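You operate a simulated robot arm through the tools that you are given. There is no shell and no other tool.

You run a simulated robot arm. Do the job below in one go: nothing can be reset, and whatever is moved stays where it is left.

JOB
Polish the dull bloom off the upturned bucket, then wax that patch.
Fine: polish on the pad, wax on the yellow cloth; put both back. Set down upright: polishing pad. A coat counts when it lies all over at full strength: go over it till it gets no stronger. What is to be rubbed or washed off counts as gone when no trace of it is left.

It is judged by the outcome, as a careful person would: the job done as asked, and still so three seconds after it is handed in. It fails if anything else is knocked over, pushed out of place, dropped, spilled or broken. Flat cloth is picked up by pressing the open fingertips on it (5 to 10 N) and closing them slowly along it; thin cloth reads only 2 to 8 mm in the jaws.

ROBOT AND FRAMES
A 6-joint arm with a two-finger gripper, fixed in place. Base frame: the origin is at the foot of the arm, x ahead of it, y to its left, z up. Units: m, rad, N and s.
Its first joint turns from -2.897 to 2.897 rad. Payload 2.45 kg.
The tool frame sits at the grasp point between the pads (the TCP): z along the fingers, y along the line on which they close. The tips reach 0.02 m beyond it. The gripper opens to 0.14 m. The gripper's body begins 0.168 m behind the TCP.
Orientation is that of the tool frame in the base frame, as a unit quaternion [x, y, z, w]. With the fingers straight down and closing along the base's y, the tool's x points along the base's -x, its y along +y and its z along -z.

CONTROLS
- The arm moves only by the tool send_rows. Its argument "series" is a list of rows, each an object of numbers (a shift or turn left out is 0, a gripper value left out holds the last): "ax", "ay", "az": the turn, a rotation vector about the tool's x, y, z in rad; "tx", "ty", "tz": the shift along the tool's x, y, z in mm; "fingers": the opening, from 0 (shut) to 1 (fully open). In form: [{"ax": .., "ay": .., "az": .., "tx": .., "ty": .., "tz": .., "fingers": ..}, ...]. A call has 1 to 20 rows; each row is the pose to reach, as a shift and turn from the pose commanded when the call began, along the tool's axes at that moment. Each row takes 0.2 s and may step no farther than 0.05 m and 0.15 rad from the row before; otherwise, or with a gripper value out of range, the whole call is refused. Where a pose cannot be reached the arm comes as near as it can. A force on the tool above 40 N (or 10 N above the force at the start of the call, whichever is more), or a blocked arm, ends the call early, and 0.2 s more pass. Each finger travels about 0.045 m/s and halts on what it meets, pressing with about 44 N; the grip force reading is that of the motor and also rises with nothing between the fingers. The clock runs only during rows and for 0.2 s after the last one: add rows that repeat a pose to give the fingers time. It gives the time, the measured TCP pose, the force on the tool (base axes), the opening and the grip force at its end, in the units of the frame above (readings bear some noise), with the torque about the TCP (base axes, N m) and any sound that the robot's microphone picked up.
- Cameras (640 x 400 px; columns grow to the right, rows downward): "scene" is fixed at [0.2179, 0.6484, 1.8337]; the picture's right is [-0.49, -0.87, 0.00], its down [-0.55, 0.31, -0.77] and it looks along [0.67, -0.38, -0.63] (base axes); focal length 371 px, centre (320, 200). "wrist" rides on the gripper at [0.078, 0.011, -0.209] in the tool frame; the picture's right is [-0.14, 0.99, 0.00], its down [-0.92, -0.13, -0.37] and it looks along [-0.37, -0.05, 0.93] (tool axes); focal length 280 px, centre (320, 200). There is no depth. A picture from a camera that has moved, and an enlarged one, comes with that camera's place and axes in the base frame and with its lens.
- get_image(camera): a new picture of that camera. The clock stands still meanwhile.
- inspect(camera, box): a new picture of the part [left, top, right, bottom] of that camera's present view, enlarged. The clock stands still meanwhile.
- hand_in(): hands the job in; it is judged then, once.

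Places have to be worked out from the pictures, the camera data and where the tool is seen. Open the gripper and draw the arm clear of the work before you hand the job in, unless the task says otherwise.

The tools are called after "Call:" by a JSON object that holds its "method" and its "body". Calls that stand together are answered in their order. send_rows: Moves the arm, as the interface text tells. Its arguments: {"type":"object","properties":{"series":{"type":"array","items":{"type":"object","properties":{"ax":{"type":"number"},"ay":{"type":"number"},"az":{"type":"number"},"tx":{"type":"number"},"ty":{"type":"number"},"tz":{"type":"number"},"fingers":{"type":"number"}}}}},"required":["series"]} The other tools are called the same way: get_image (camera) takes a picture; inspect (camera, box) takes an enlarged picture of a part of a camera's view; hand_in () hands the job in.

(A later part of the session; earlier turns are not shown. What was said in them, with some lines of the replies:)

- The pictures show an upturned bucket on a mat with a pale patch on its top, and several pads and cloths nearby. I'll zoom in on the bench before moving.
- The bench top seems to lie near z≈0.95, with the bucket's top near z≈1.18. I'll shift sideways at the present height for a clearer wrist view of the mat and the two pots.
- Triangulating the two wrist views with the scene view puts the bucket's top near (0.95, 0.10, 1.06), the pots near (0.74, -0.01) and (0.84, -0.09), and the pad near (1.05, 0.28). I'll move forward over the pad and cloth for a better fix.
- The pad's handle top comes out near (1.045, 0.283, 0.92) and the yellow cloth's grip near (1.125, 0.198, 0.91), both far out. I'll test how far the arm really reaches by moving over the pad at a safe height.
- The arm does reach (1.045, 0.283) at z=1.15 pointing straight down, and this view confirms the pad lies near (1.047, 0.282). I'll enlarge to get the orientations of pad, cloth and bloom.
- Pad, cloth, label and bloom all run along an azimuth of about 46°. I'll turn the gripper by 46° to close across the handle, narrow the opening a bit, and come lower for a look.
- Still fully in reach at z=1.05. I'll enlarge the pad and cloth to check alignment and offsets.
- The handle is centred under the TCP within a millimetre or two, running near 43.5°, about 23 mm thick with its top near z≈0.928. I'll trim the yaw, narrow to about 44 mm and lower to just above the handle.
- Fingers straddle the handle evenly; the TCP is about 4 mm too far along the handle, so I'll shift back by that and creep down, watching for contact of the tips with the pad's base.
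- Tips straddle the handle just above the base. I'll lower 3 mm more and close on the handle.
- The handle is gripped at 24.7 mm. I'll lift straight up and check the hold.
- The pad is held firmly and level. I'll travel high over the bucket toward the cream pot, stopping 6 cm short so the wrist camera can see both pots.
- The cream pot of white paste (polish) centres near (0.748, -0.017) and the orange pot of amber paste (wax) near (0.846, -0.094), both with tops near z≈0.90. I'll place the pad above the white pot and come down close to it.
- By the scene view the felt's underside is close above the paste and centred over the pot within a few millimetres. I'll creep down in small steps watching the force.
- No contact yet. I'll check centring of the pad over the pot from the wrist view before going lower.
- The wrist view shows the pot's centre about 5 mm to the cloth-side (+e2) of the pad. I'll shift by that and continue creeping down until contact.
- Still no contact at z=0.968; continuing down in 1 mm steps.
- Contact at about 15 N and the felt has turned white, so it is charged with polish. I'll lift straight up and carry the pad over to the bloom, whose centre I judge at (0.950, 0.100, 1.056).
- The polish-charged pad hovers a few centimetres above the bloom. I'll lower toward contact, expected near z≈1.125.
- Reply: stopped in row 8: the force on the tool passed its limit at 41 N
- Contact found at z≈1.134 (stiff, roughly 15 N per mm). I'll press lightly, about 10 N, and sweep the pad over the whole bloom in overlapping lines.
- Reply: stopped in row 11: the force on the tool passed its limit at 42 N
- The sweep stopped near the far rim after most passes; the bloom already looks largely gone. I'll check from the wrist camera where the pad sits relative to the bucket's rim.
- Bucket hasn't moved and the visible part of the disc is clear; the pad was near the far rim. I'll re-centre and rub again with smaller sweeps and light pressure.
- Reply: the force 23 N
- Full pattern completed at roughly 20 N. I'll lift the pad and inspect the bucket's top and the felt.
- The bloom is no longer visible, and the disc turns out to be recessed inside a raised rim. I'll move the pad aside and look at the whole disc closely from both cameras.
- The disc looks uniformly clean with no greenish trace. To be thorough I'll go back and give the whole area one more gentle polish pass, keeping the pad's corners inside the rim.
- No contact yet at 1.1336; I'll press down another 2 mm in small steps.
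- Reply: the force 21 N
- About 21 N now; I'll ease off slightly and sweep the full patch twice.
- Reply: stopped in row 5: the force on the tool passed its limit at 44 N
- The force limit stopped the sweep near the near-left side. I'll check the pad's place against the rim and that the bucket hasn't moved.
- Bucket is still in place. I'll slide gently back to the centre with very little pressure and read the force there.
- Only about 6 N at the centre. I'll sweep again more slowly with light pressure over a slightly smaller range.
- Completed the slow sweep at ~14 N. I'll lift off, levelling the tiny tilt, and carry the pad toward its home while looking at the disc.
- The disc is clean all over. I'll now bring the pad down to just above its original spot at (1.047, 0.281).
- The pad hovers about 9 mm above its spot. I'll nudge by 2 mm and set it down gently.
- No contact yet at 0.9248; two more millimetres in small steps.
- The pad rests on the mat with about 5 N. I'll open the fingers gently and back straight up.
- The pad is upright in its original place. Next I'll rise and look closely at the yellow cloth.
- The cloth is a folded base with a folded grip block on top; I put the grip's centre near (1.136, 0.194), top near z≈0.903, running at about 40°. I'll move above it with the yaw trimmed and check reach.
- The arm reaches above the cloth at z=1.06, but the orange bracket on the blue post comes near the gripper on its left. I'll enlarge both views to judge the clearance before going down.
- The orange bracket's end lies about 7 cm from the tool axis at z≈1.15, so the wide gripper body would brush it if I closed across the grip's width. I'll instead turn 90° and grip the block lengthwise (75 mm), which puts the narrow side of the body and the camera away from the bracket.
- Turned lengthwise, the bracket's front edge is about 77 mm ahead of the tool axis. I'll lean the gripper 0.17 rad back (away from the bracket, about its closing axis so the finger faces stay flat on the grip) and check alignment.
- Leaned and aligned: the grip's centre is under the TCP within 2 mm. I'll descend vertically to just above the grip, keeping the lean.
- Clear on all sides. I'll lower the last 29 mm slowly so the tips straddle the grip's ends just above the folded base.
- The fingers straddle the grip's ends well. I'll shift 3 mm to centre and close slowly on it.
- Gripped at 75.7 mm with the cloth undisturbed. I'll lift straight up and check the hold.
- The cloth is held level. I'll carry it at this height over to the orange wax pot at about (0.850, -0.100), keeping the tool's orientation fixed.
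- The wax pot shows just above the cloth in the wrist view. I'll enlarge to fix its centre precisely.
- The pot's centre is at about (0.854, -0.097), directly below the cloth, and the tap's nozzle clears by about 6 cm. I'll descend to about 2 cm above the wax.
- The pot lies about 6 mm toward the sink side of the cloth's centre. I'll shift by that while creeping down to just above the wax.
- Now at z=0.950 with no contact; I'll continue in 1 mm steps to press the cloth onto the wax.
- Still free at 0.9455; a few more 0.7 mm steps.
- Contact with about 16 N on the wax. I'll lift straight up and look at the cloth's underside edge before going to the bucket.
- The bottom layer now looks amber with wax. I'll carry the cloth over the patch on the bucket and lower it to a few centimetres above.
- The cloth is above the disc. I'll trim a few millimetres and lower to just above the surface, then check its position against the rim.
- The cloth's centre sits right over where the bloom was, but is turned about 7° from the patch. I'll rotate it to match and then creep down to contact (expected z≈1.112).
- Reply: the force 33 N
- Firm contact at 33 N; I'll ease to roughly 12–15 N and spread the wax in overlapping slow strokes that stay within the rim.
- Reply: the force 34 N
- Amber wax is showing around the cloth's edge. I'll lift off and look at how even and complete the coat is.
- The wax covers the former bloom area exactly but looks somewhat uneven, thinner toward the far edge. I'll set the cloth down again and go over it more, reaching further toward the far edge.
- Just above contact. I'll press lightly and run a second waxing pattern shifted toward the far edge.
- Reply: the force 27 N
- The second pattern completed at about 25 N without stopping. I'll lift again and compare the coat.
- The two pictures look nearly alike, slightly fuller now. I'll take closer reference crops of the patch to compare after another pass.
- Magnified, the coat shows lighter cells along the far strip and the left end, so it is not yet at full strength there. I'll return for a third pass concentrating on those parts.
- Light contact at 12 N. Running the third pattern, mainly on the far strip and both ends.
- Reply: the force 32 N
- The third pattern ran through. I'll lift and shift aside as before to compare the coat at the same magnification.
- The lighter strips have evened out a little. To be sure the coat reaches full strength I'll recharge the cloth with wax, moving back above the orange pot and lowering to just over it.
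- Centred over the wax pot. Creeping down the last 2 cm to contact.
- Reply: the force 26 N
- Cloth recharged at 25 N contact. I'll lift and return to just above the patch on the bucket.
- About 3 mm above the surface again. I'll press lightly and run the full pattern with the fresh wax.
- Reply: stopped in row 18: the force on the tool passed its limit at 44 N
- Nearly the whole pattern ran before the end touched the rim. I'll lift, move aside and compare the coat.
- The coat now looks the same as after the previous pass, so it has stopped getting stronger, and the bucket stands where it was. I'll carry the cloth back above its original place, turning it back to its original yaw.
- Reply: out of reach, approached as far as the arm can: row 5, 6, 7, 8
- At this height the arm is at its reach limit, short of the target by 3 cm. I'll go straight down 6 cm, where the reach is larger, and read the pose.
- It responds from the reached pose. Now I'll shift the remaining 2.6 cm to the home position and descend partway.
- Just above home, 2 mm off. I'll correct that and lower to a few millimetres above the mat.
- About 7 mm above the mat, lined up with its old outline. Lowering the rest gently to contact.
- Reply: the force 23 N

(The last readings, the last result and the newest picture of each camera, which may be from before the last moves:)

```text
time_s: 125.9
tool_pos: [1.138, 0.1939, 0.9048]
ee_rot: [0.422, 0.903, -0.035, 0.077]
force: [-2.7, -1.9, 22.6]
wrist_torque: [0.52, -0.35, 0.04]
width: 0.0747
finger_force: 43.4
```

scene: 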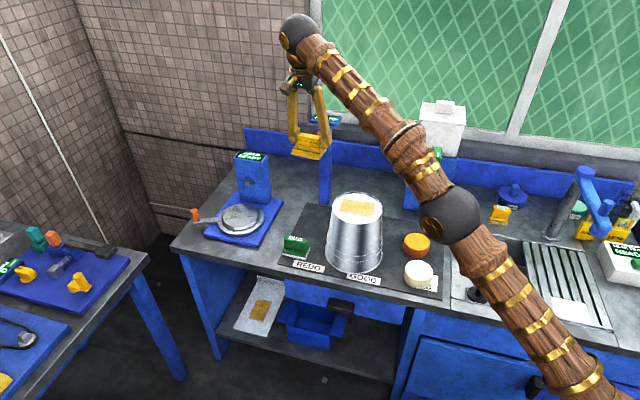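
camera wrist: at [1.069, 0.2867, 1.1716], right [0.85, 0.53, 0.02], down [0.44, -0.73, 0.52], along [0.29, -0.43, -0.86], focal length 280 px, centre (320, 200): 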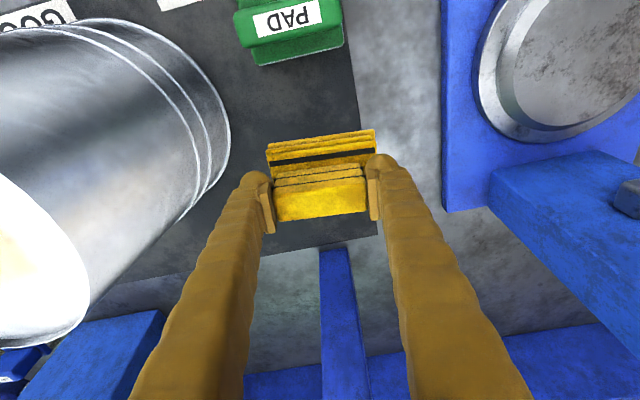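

The cloth rests on the mat (23 N). I'll ease off 1 mm, open the fingers gently, then rise straight up.

Call:
{"method": "send_rows", "body": {"series": [{"tx": -0.2, "tz": -1.0}, {"tx": -0.2, "tz": -1.0, "fingers": 0.53}, {"tx": -0.2, "tz": -1.0, "fingers": 0.57}, {"tx": -0.2, "tz": -1.0, "fingers": 0.62}, {"tx": -0.2, "tz": -1.0, "fingers": 0.68}, {"tx": -0.2, "tz": -1.0, "fingers": 0.7}, {"tx": -0.2, "tz": -1.0, "fingers": 0.7}]}}

Call:
{"method": "inspect", "body": {"camera": "wrist", "box": [220, 110, 420, 260]}}

Call:
{"method": "inspect", "body": {"camera": "scene", "box": [270, 190, 350, 260]}}

```text
time_s: 127.5
tool_pos: [1.1366, 0.1938, 0.9036]
ee_rot: [0.423, 0.902, -0.036, 0.076]
force: [0.3, 0.2, -0.1]
wrist_torque: [-0.01, 0.01, 0.03]
width: 0.0984
finger_force: 0.1
```

```text
2.67 times, centred on (320, 185) of wrist
camera zoom: at [1.0739, 0.2874, 1.0975], right [0.85, 0.53, 0.02], down [0.44, -0.73, 0.52], along [0.29, -0.43, -0.86], focal length 748 px, centre (320, 240)
```

zoom: 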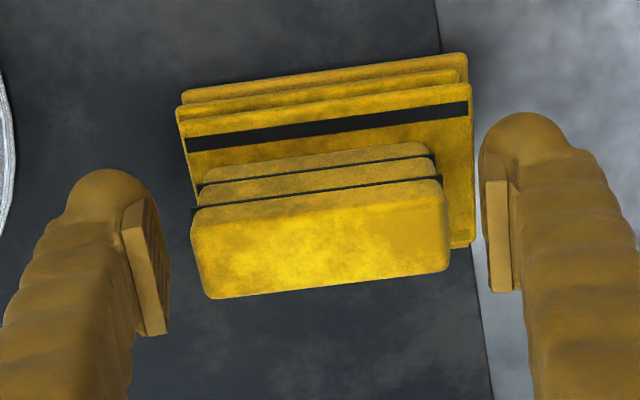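

```text
5.71 times, centred on (310, 225) of scene
camera zoom: at [0.2179, 0.6484, 1.8337], right [-0.49, -0.87, 0.0], down [-0.55, 0.31, -0.77], along [0.67, -0.38, -0.63], focal length 2121 px, centre (377, 57)
```

zoom: 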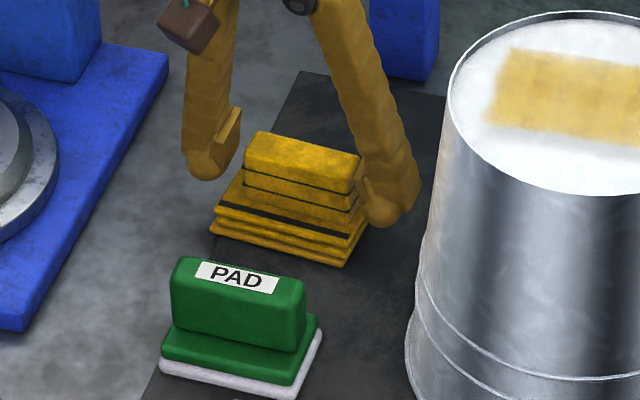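

The cloth sits back on its place, released. I'll rise straight up between grip and fingers, clear of the bracket.

Call:
{"method": "send_rows", "body": {"series": [{"tx": -1.4, "tz": -7.9}, {"tx": -5.9, "tz": -34.5}, {"tx": -12.7, "tz": -73.9}, {"tx": -20.3, "tz": -118.3}, {"tx": -27.9, "tz": -162.6}, {"tx": -35.5, "tz": -207}, {"tx": -35.5, "tz": -207}]}}

Call:
{"method": "get_image", "body": {"camera": "scene"}}

Call:
{"method": "get_image", "body": {"camera": "wrist"}}

```text
time_s: 129.1
tool_pos: [1.1397, 0.1922, 1.1139]
ee_rot: [0.423, 0.902, -0.036, 0.075]
force: [0.1, 0.0, -0.4]
wrist_torque: [-0.01, 0.0, 0.02]
width: 0.0981
finger_force: 0.0
```

```text
taken
```

scene: 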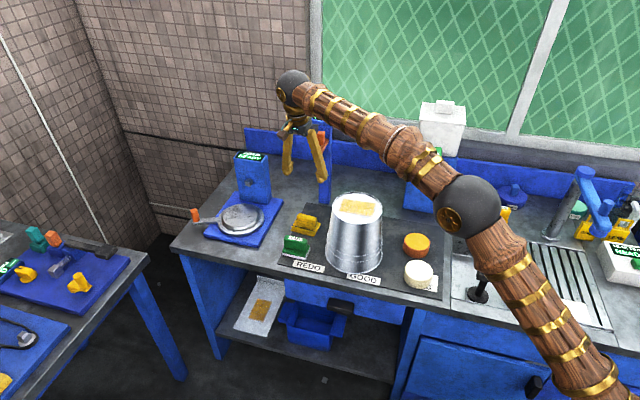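

```text
taken
camera wrist: at [1.0756, 0.2873, 1.3076], right [0.85, 0.53, 0.02], down [0.44, -0.73, 0.52], along [0.29, -0.43, -0.86], focal length 280 px, centre (320, 200)
```

wrist: 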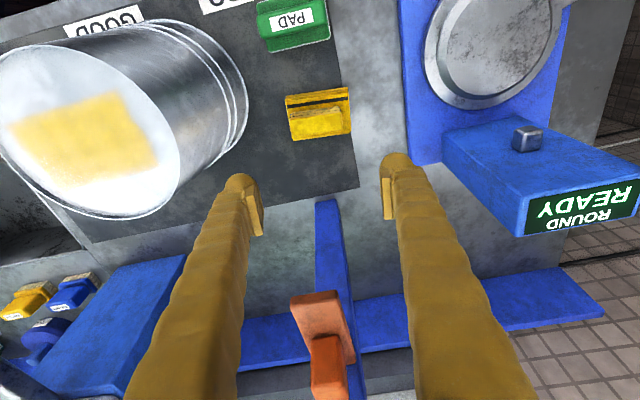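

Everything is in place. I'll draw the arm back toward the front and up, then give the waxed patch a final close look.

Call:
{"method": "send_rows", "body": {"series": [{"tx": 32, "tz": -20}, {"tx": 64.5, "tz": -39.5}, {"tx": 97, "tz": -59}, {"tx": 129, "tz": -79}, {"tx": 151, "ty": -27, "tz": -103}, {"tx": 173, "ty": -55, "tz": -127}, {"tx": 195, "ty": -82, "tz": -151}, {"tx": 217, "ty": -109, "tz": -175}, {"tx": 240, "ty": -136, "tz": -200}, {"tx": 262, "ty": -164, "tz": -224}, {"tx": 284, "ty": -191, "tz": -248}, {"tx": 306, "ty": -218, "tz": -272}, {"tx": 306, "ty": -218, "tz": -272}]}}

Call:
{"method": "get_image", "body": {"camera": "scene"}}

Call:
{"method": "inspect", "body": {"camera": "scene", "box": [336, 195, 378, 222]}}

Call:
{"method": "get_image", "body": {"camera": "wrist"}}

```text
time_s: 131.9
tool_pos: [0.7481, 0.3198, 1.3307]
ee_rot: [0.423, 0.902, -0.036, 0.075]
force: [-0.5, 0.4, 0.1]
wrist_torque: [0.01, -0.02, 0.02]
width: 0.0979
finger_force: 0.0
```

```text
taken
```

scene: 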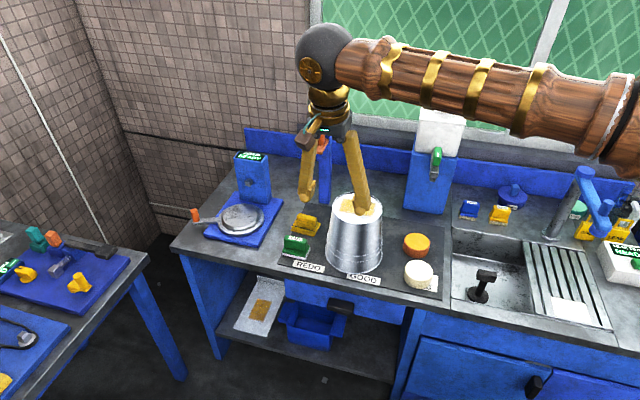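

```text
14.81 times, centred on (357, 208) of scene
camera zoom: at [0.2179, 0.6484, 1.8337], right [-0.49, -0.87, 0.0], down [-0.55, 0.31, -0.77], along [0.67, -0.38, -0.63], focal length 5498 px, centre (-228, 74)
```

zoom: 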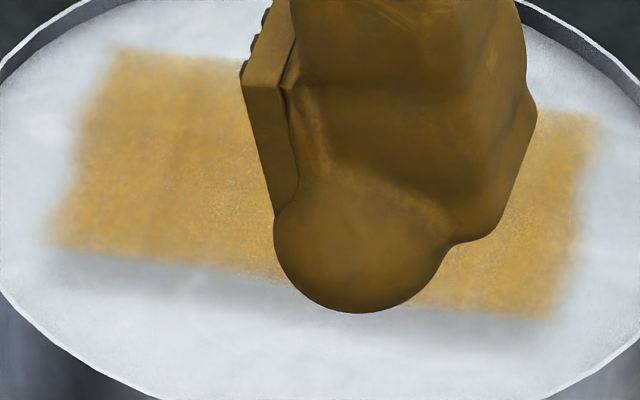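

```text
taken
camera wrist: at [0.6847, 0.4139, 1.5238], right [0.85, 0.53, 0.02], down [0.44, -0.73, 0.52], along [0.29, -0.43, -0.86], focal length 280 px, centre (320, 200)
```

wrist: 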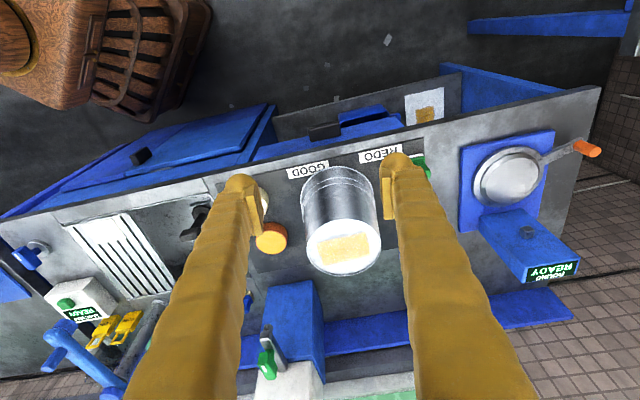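

Arm is well up; one finger still hides part of the patch in the scene view. I'll move further back and to the side so nothing is overhead, and inspect again.

Call:
{"method": "send_rows", "body": {"series": [{"tx": -7, "ty": -42, "tz": -6}, {"tx": -14, "ty": -84, "tz": -12}, {"tx": -21, "ty": -126, "tz": -18}, {"tx": -28, "ty": -168, "tz": -24}, {"tx": -35, "ty": -210, "tz": -30}, {"tx": -42, "ty": -252, "tz": -36}, {"tx": -49, "ty": -294, "tz": -42}, {"tx": -49, "ty": -294, "tz": -42}]}}

Call:
{"method": "inspect", "body": {"camera": "scene", "box": [336, 195, 378, 222]}}

Call:
{"method": "get_image", "body": {"camera": "scene"}}

Call:
{"method": "inspect", "body": {"camera": "scene", "box": [270, 180, 398, 290]}}

```text
time_s: 133.7
tool_pos: [0.5493, 0.0992, 1.3817]
ee_rot: [0.423, 0.902, -0.037, 0.075]
force: [0.3, -0.5, -0.6]
wrist_torque: [0.0, -0.02, 0.01]
width: 0.098
finger_force: 0.1
```

```text
14.81 times, centred on (357, 208) of scene
camera zoom: at [0.2179, 0.6484, 1.8337], right [-0.49, -0.87, 0.0], down [-0.55, 0.31, -0.77], along [0.67, -0.38, -0.63], focal length 5498 px, centre (-228, 74)
```

zoom: 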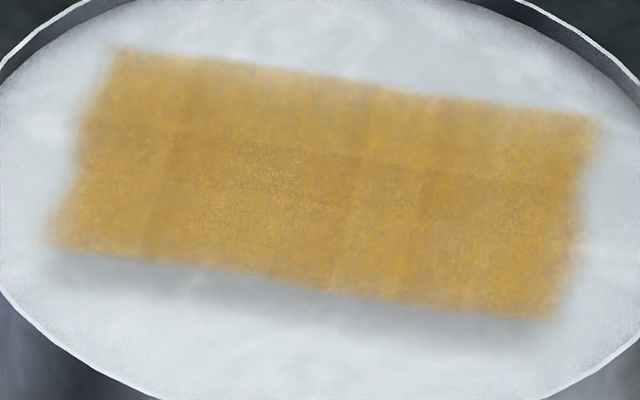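

```text
taken
```

scene: 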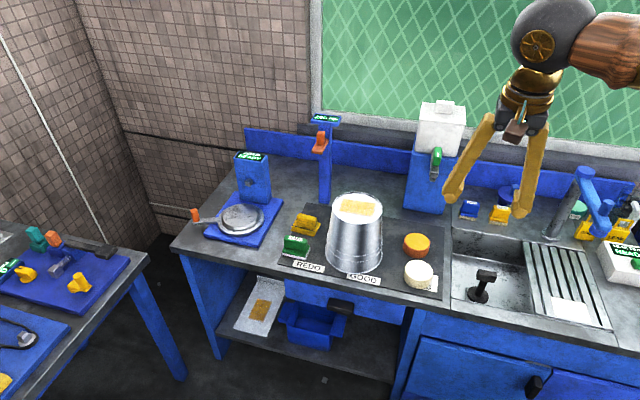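

```text
3.64 times, centred on (334, 235) of scene
camera zoom: at [0.2179, 0.6484, 1.8337], right [-0.49, -0.87, 0.0], down [-0.55, 0.31, -0.77], along [0.67, -0.38, -0.63], focal length 1350 px, centre (269, 73)
```

zoom: 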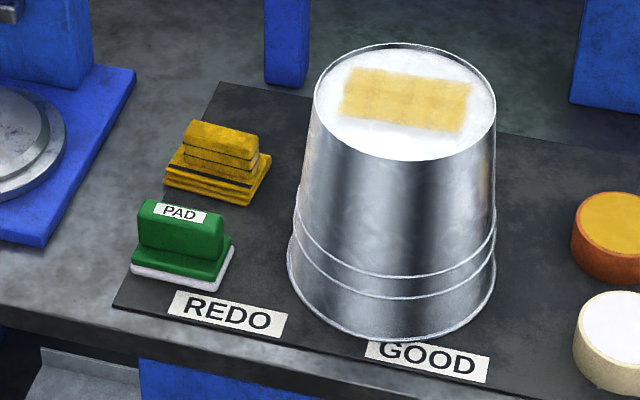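

Everything stands in place. I'll magnify parts of the coat once more to judge whether the faint strip differences are real thickness or just texture.

Call:
{"method": "inspect", "body": {"camera": "scene", "box": [339, 197, 359, 213]}}

Call:
{"method": "inspect", "body": {"camera": "scene", "box": [356, 200, 376, 218]}}

Call:
{"method": "get_image", "body": {"camera": "wrist"}}

```text
16.00 times, centred on (349, 205) of scene
camera zoom: at [0.2179, 0.6484, 1.8337], right [-0.49, -0.87, 0.0], down [-0.55, 0.31, -0.77], along [0.67, -0.38, -0.63], focal length 5938 px, centre (-144, 120)
```

zoom: 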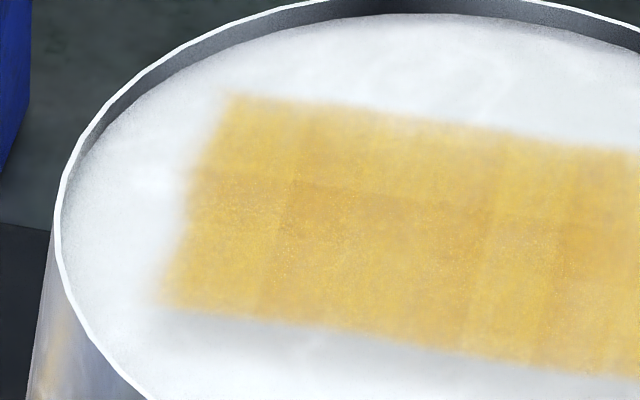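

```text
16.00 times, centred on (366, 209) of scene
camera zoom: at [0.2179, 0.6484, 1.8337], right [-0.49, -0.87, 0.0], down [-0.55, 0.31, -0.77], along [0.67, -0.38, -0.63], focal length 5938 px, centre (-416, 56)
```

zoom: 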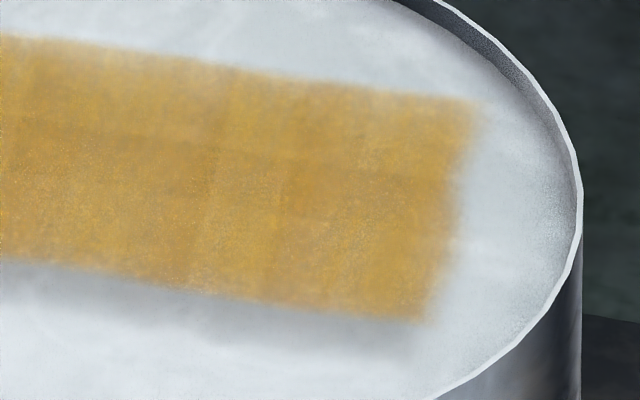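

```text
taken
camera wrist: at [0.4863, 0.1931, 1.5752], right [0.85, 0.53, 0.02], down [0.44, -0.73, 0.52], along [0.29, -0.43, -0.86], focal length 280 px, centre (320, 200)
```

wrist: 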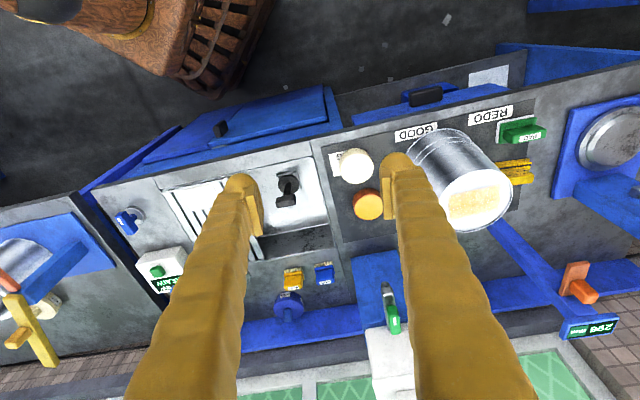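

The faint rectangular tint lines have stayed at the same spots since the second pass, which suggests texture. I'll bring the empty gripper's camera over the bucket for one straight, close view to be certain.

Call:
{"method": "send_rows", "body": {"series": [{"tx": -14.5, "ty": 35.3, "tz": 10}, {"tx": -29, "ty": 70.7, "tz": 25}, {"tx": -43.4, "ty": 106, "tz": 45}, {"tx": -57.9, "ty": 141.4, "tz": 70}, {"tx": -72.4, "ty": 176.7, "tz": 95}, {"tx": -86.9, "ty": 212.1, "tz": 120}, {"tx": -101.3, "ty": 247.4, "tz": 145}, {"tx": -115.8, "ty": 282.8, "tz": 170}, {"tx": -130.3, "ty": 318.1, "tz": 195.8}, {"tx": -130.3, "ty": 318.1, "tz": 195.8}]}}

Call:
{"method": "get_image", "body": {"camera": "wrist"}}

Call:
{"method": "inspect", "body": {"camera": "wrist", "box": [260, 140, 380, 260]}}

```text
time_s: 135.9
tool_pos: [0.8961, 0.1827, 1.2082]
ee_rot: [0.422, 0.903, -0.036, 0.075]
force: [-0.1, -0.6, 0.3]
wrist_torque: [-0.01, -0.01, 0.04]
width: 0.0981
finger_force: 0.1
```

```text
taken
camera wrist: at [0.8326, 0.2767, 1.4027], right [0.85, 0.53, 0.02], down [0.44, -0.73, 0.52], along [0.29, -0.43, -0.86], focal length 280 px, centre (320, 200)
```

wrist: 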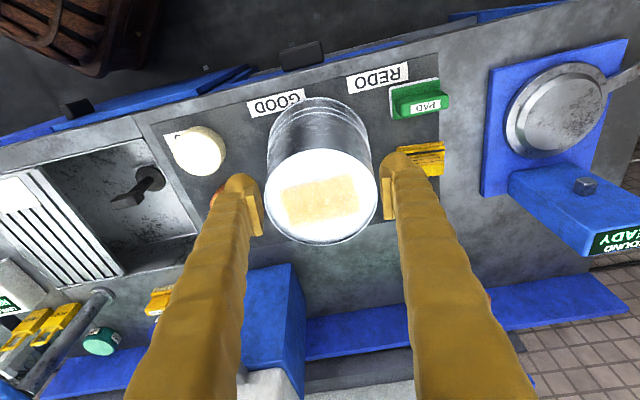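

```text
3.33 times, centred on (320, 200) of wrist
camera zoom: at [0.8326, 0.2767, 1.4027], right [0.85, 0.53, 0.02], down [0.44, -0.73, 0.52], along [0.29, -0.43, -0.86], focal length 935 px, centre (320, 200)
```

zoom: 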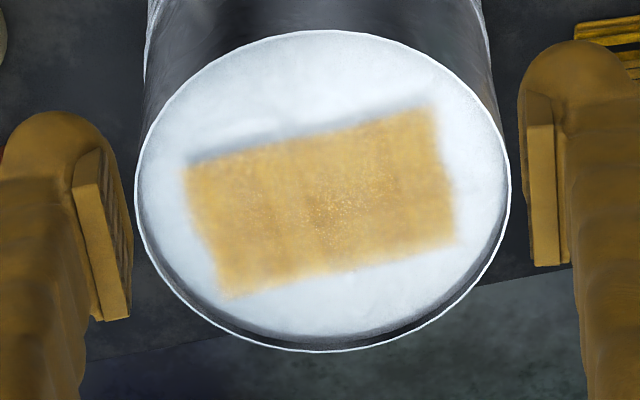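

From this view the coat is even from edge to edge, so it's complete. I'll open the gripper fully and draw the arm back clear of the bench.

Call:
{"method": "send_rows", "body": {"series": [{"tx": 14.5, "ty": -35.3, "tz": -25.8}, {"tx": 29, "ty": -70.7, "tz": -50.8}, {"tx": 43.4, "ty": -106, "tz": -75.8, "fingers": 1.0}, {"tx": 57.9, "ty": -141.4, "tz": -100.8}, {"tx": 72.4, "ty": -176.7, "tz": -125.8}, {"tx": 86.9, "ty": -212.1, "tz": -150.8}, {"tx": 101.3, "ty": -247.4, "tz": -170.8}, {"tx": 115.8, "ty": -282.8, "tz": -185.8}, {"tx": 130.3, "ty": -318.1, "tz": -195.8}, {"tx": 130.3, "ty": -318.1, "tz": -195.8}, {"tx": 130.3, "ty": -318.1, "tz": -195.8}]}}

Call:
{"method": "get_image", "body": {"camera": "scene"}}

```text
time_s: 138.3
tool_pos: [0.547, 0.1005, 1.3788]
ee_rot: [0.422, 0.903, -0.037, 0.075]
force: [-0.6, 0.3, -0.2]
wrist_torque: [0.0, -0.01, 0.04]
width: 0.1399
finger_force: 0.0
```

```text
taken
```

scene: 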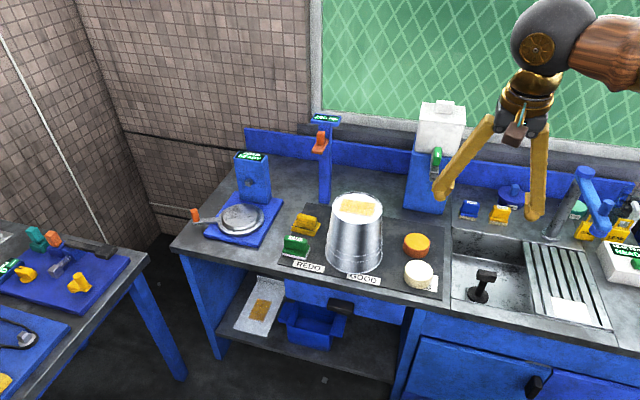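

The patch is polished clean and evenly waxed, the pad stands upright in its place and the cloth lies in its own. The bucket and both pots have not moved, and the arm is clear with the gripper open. I'm handing the job in.

Call:
{"method": "hand_in", "body": {}}

```text
The job is handed in.
```

I polished the bloom off the upturned bucket with the pad, then waxed the same patch with the yellow cloth. The job is handed in.

- **Polish:** I charged the pad from the white pot and rubbed the whole patch. In close-up from both cameras no trace of the bloom was left.
- **Wax:** I charged the cloth from the orange pot. Neither pot showed a label, so I took the white paste as polish and the amber as wax by colour. I went over the patch four times, with fresh wax before the last pass. The last pass made no visible difference, and a final close view showed the coat even from edge to edge. The scene camera still shows faint lighter and darker patches in the coat. They stayed in the same spots through the later passes, so I took them for texture rather than thin wax.
- **Put back:** The pad stands upright in its original place. The cloth is back within a millimetre or two of where it lay.
- **Force stops:** The arm's force limit stopped it four times: once on first touching the bucket, and three times while rubbing, when the pad or cloth most likely caught the bucket's raised rim. The bucket did not move.

The gripper is open and the arm is drawn clear. Nothing was knocked over, dropped or spilled.
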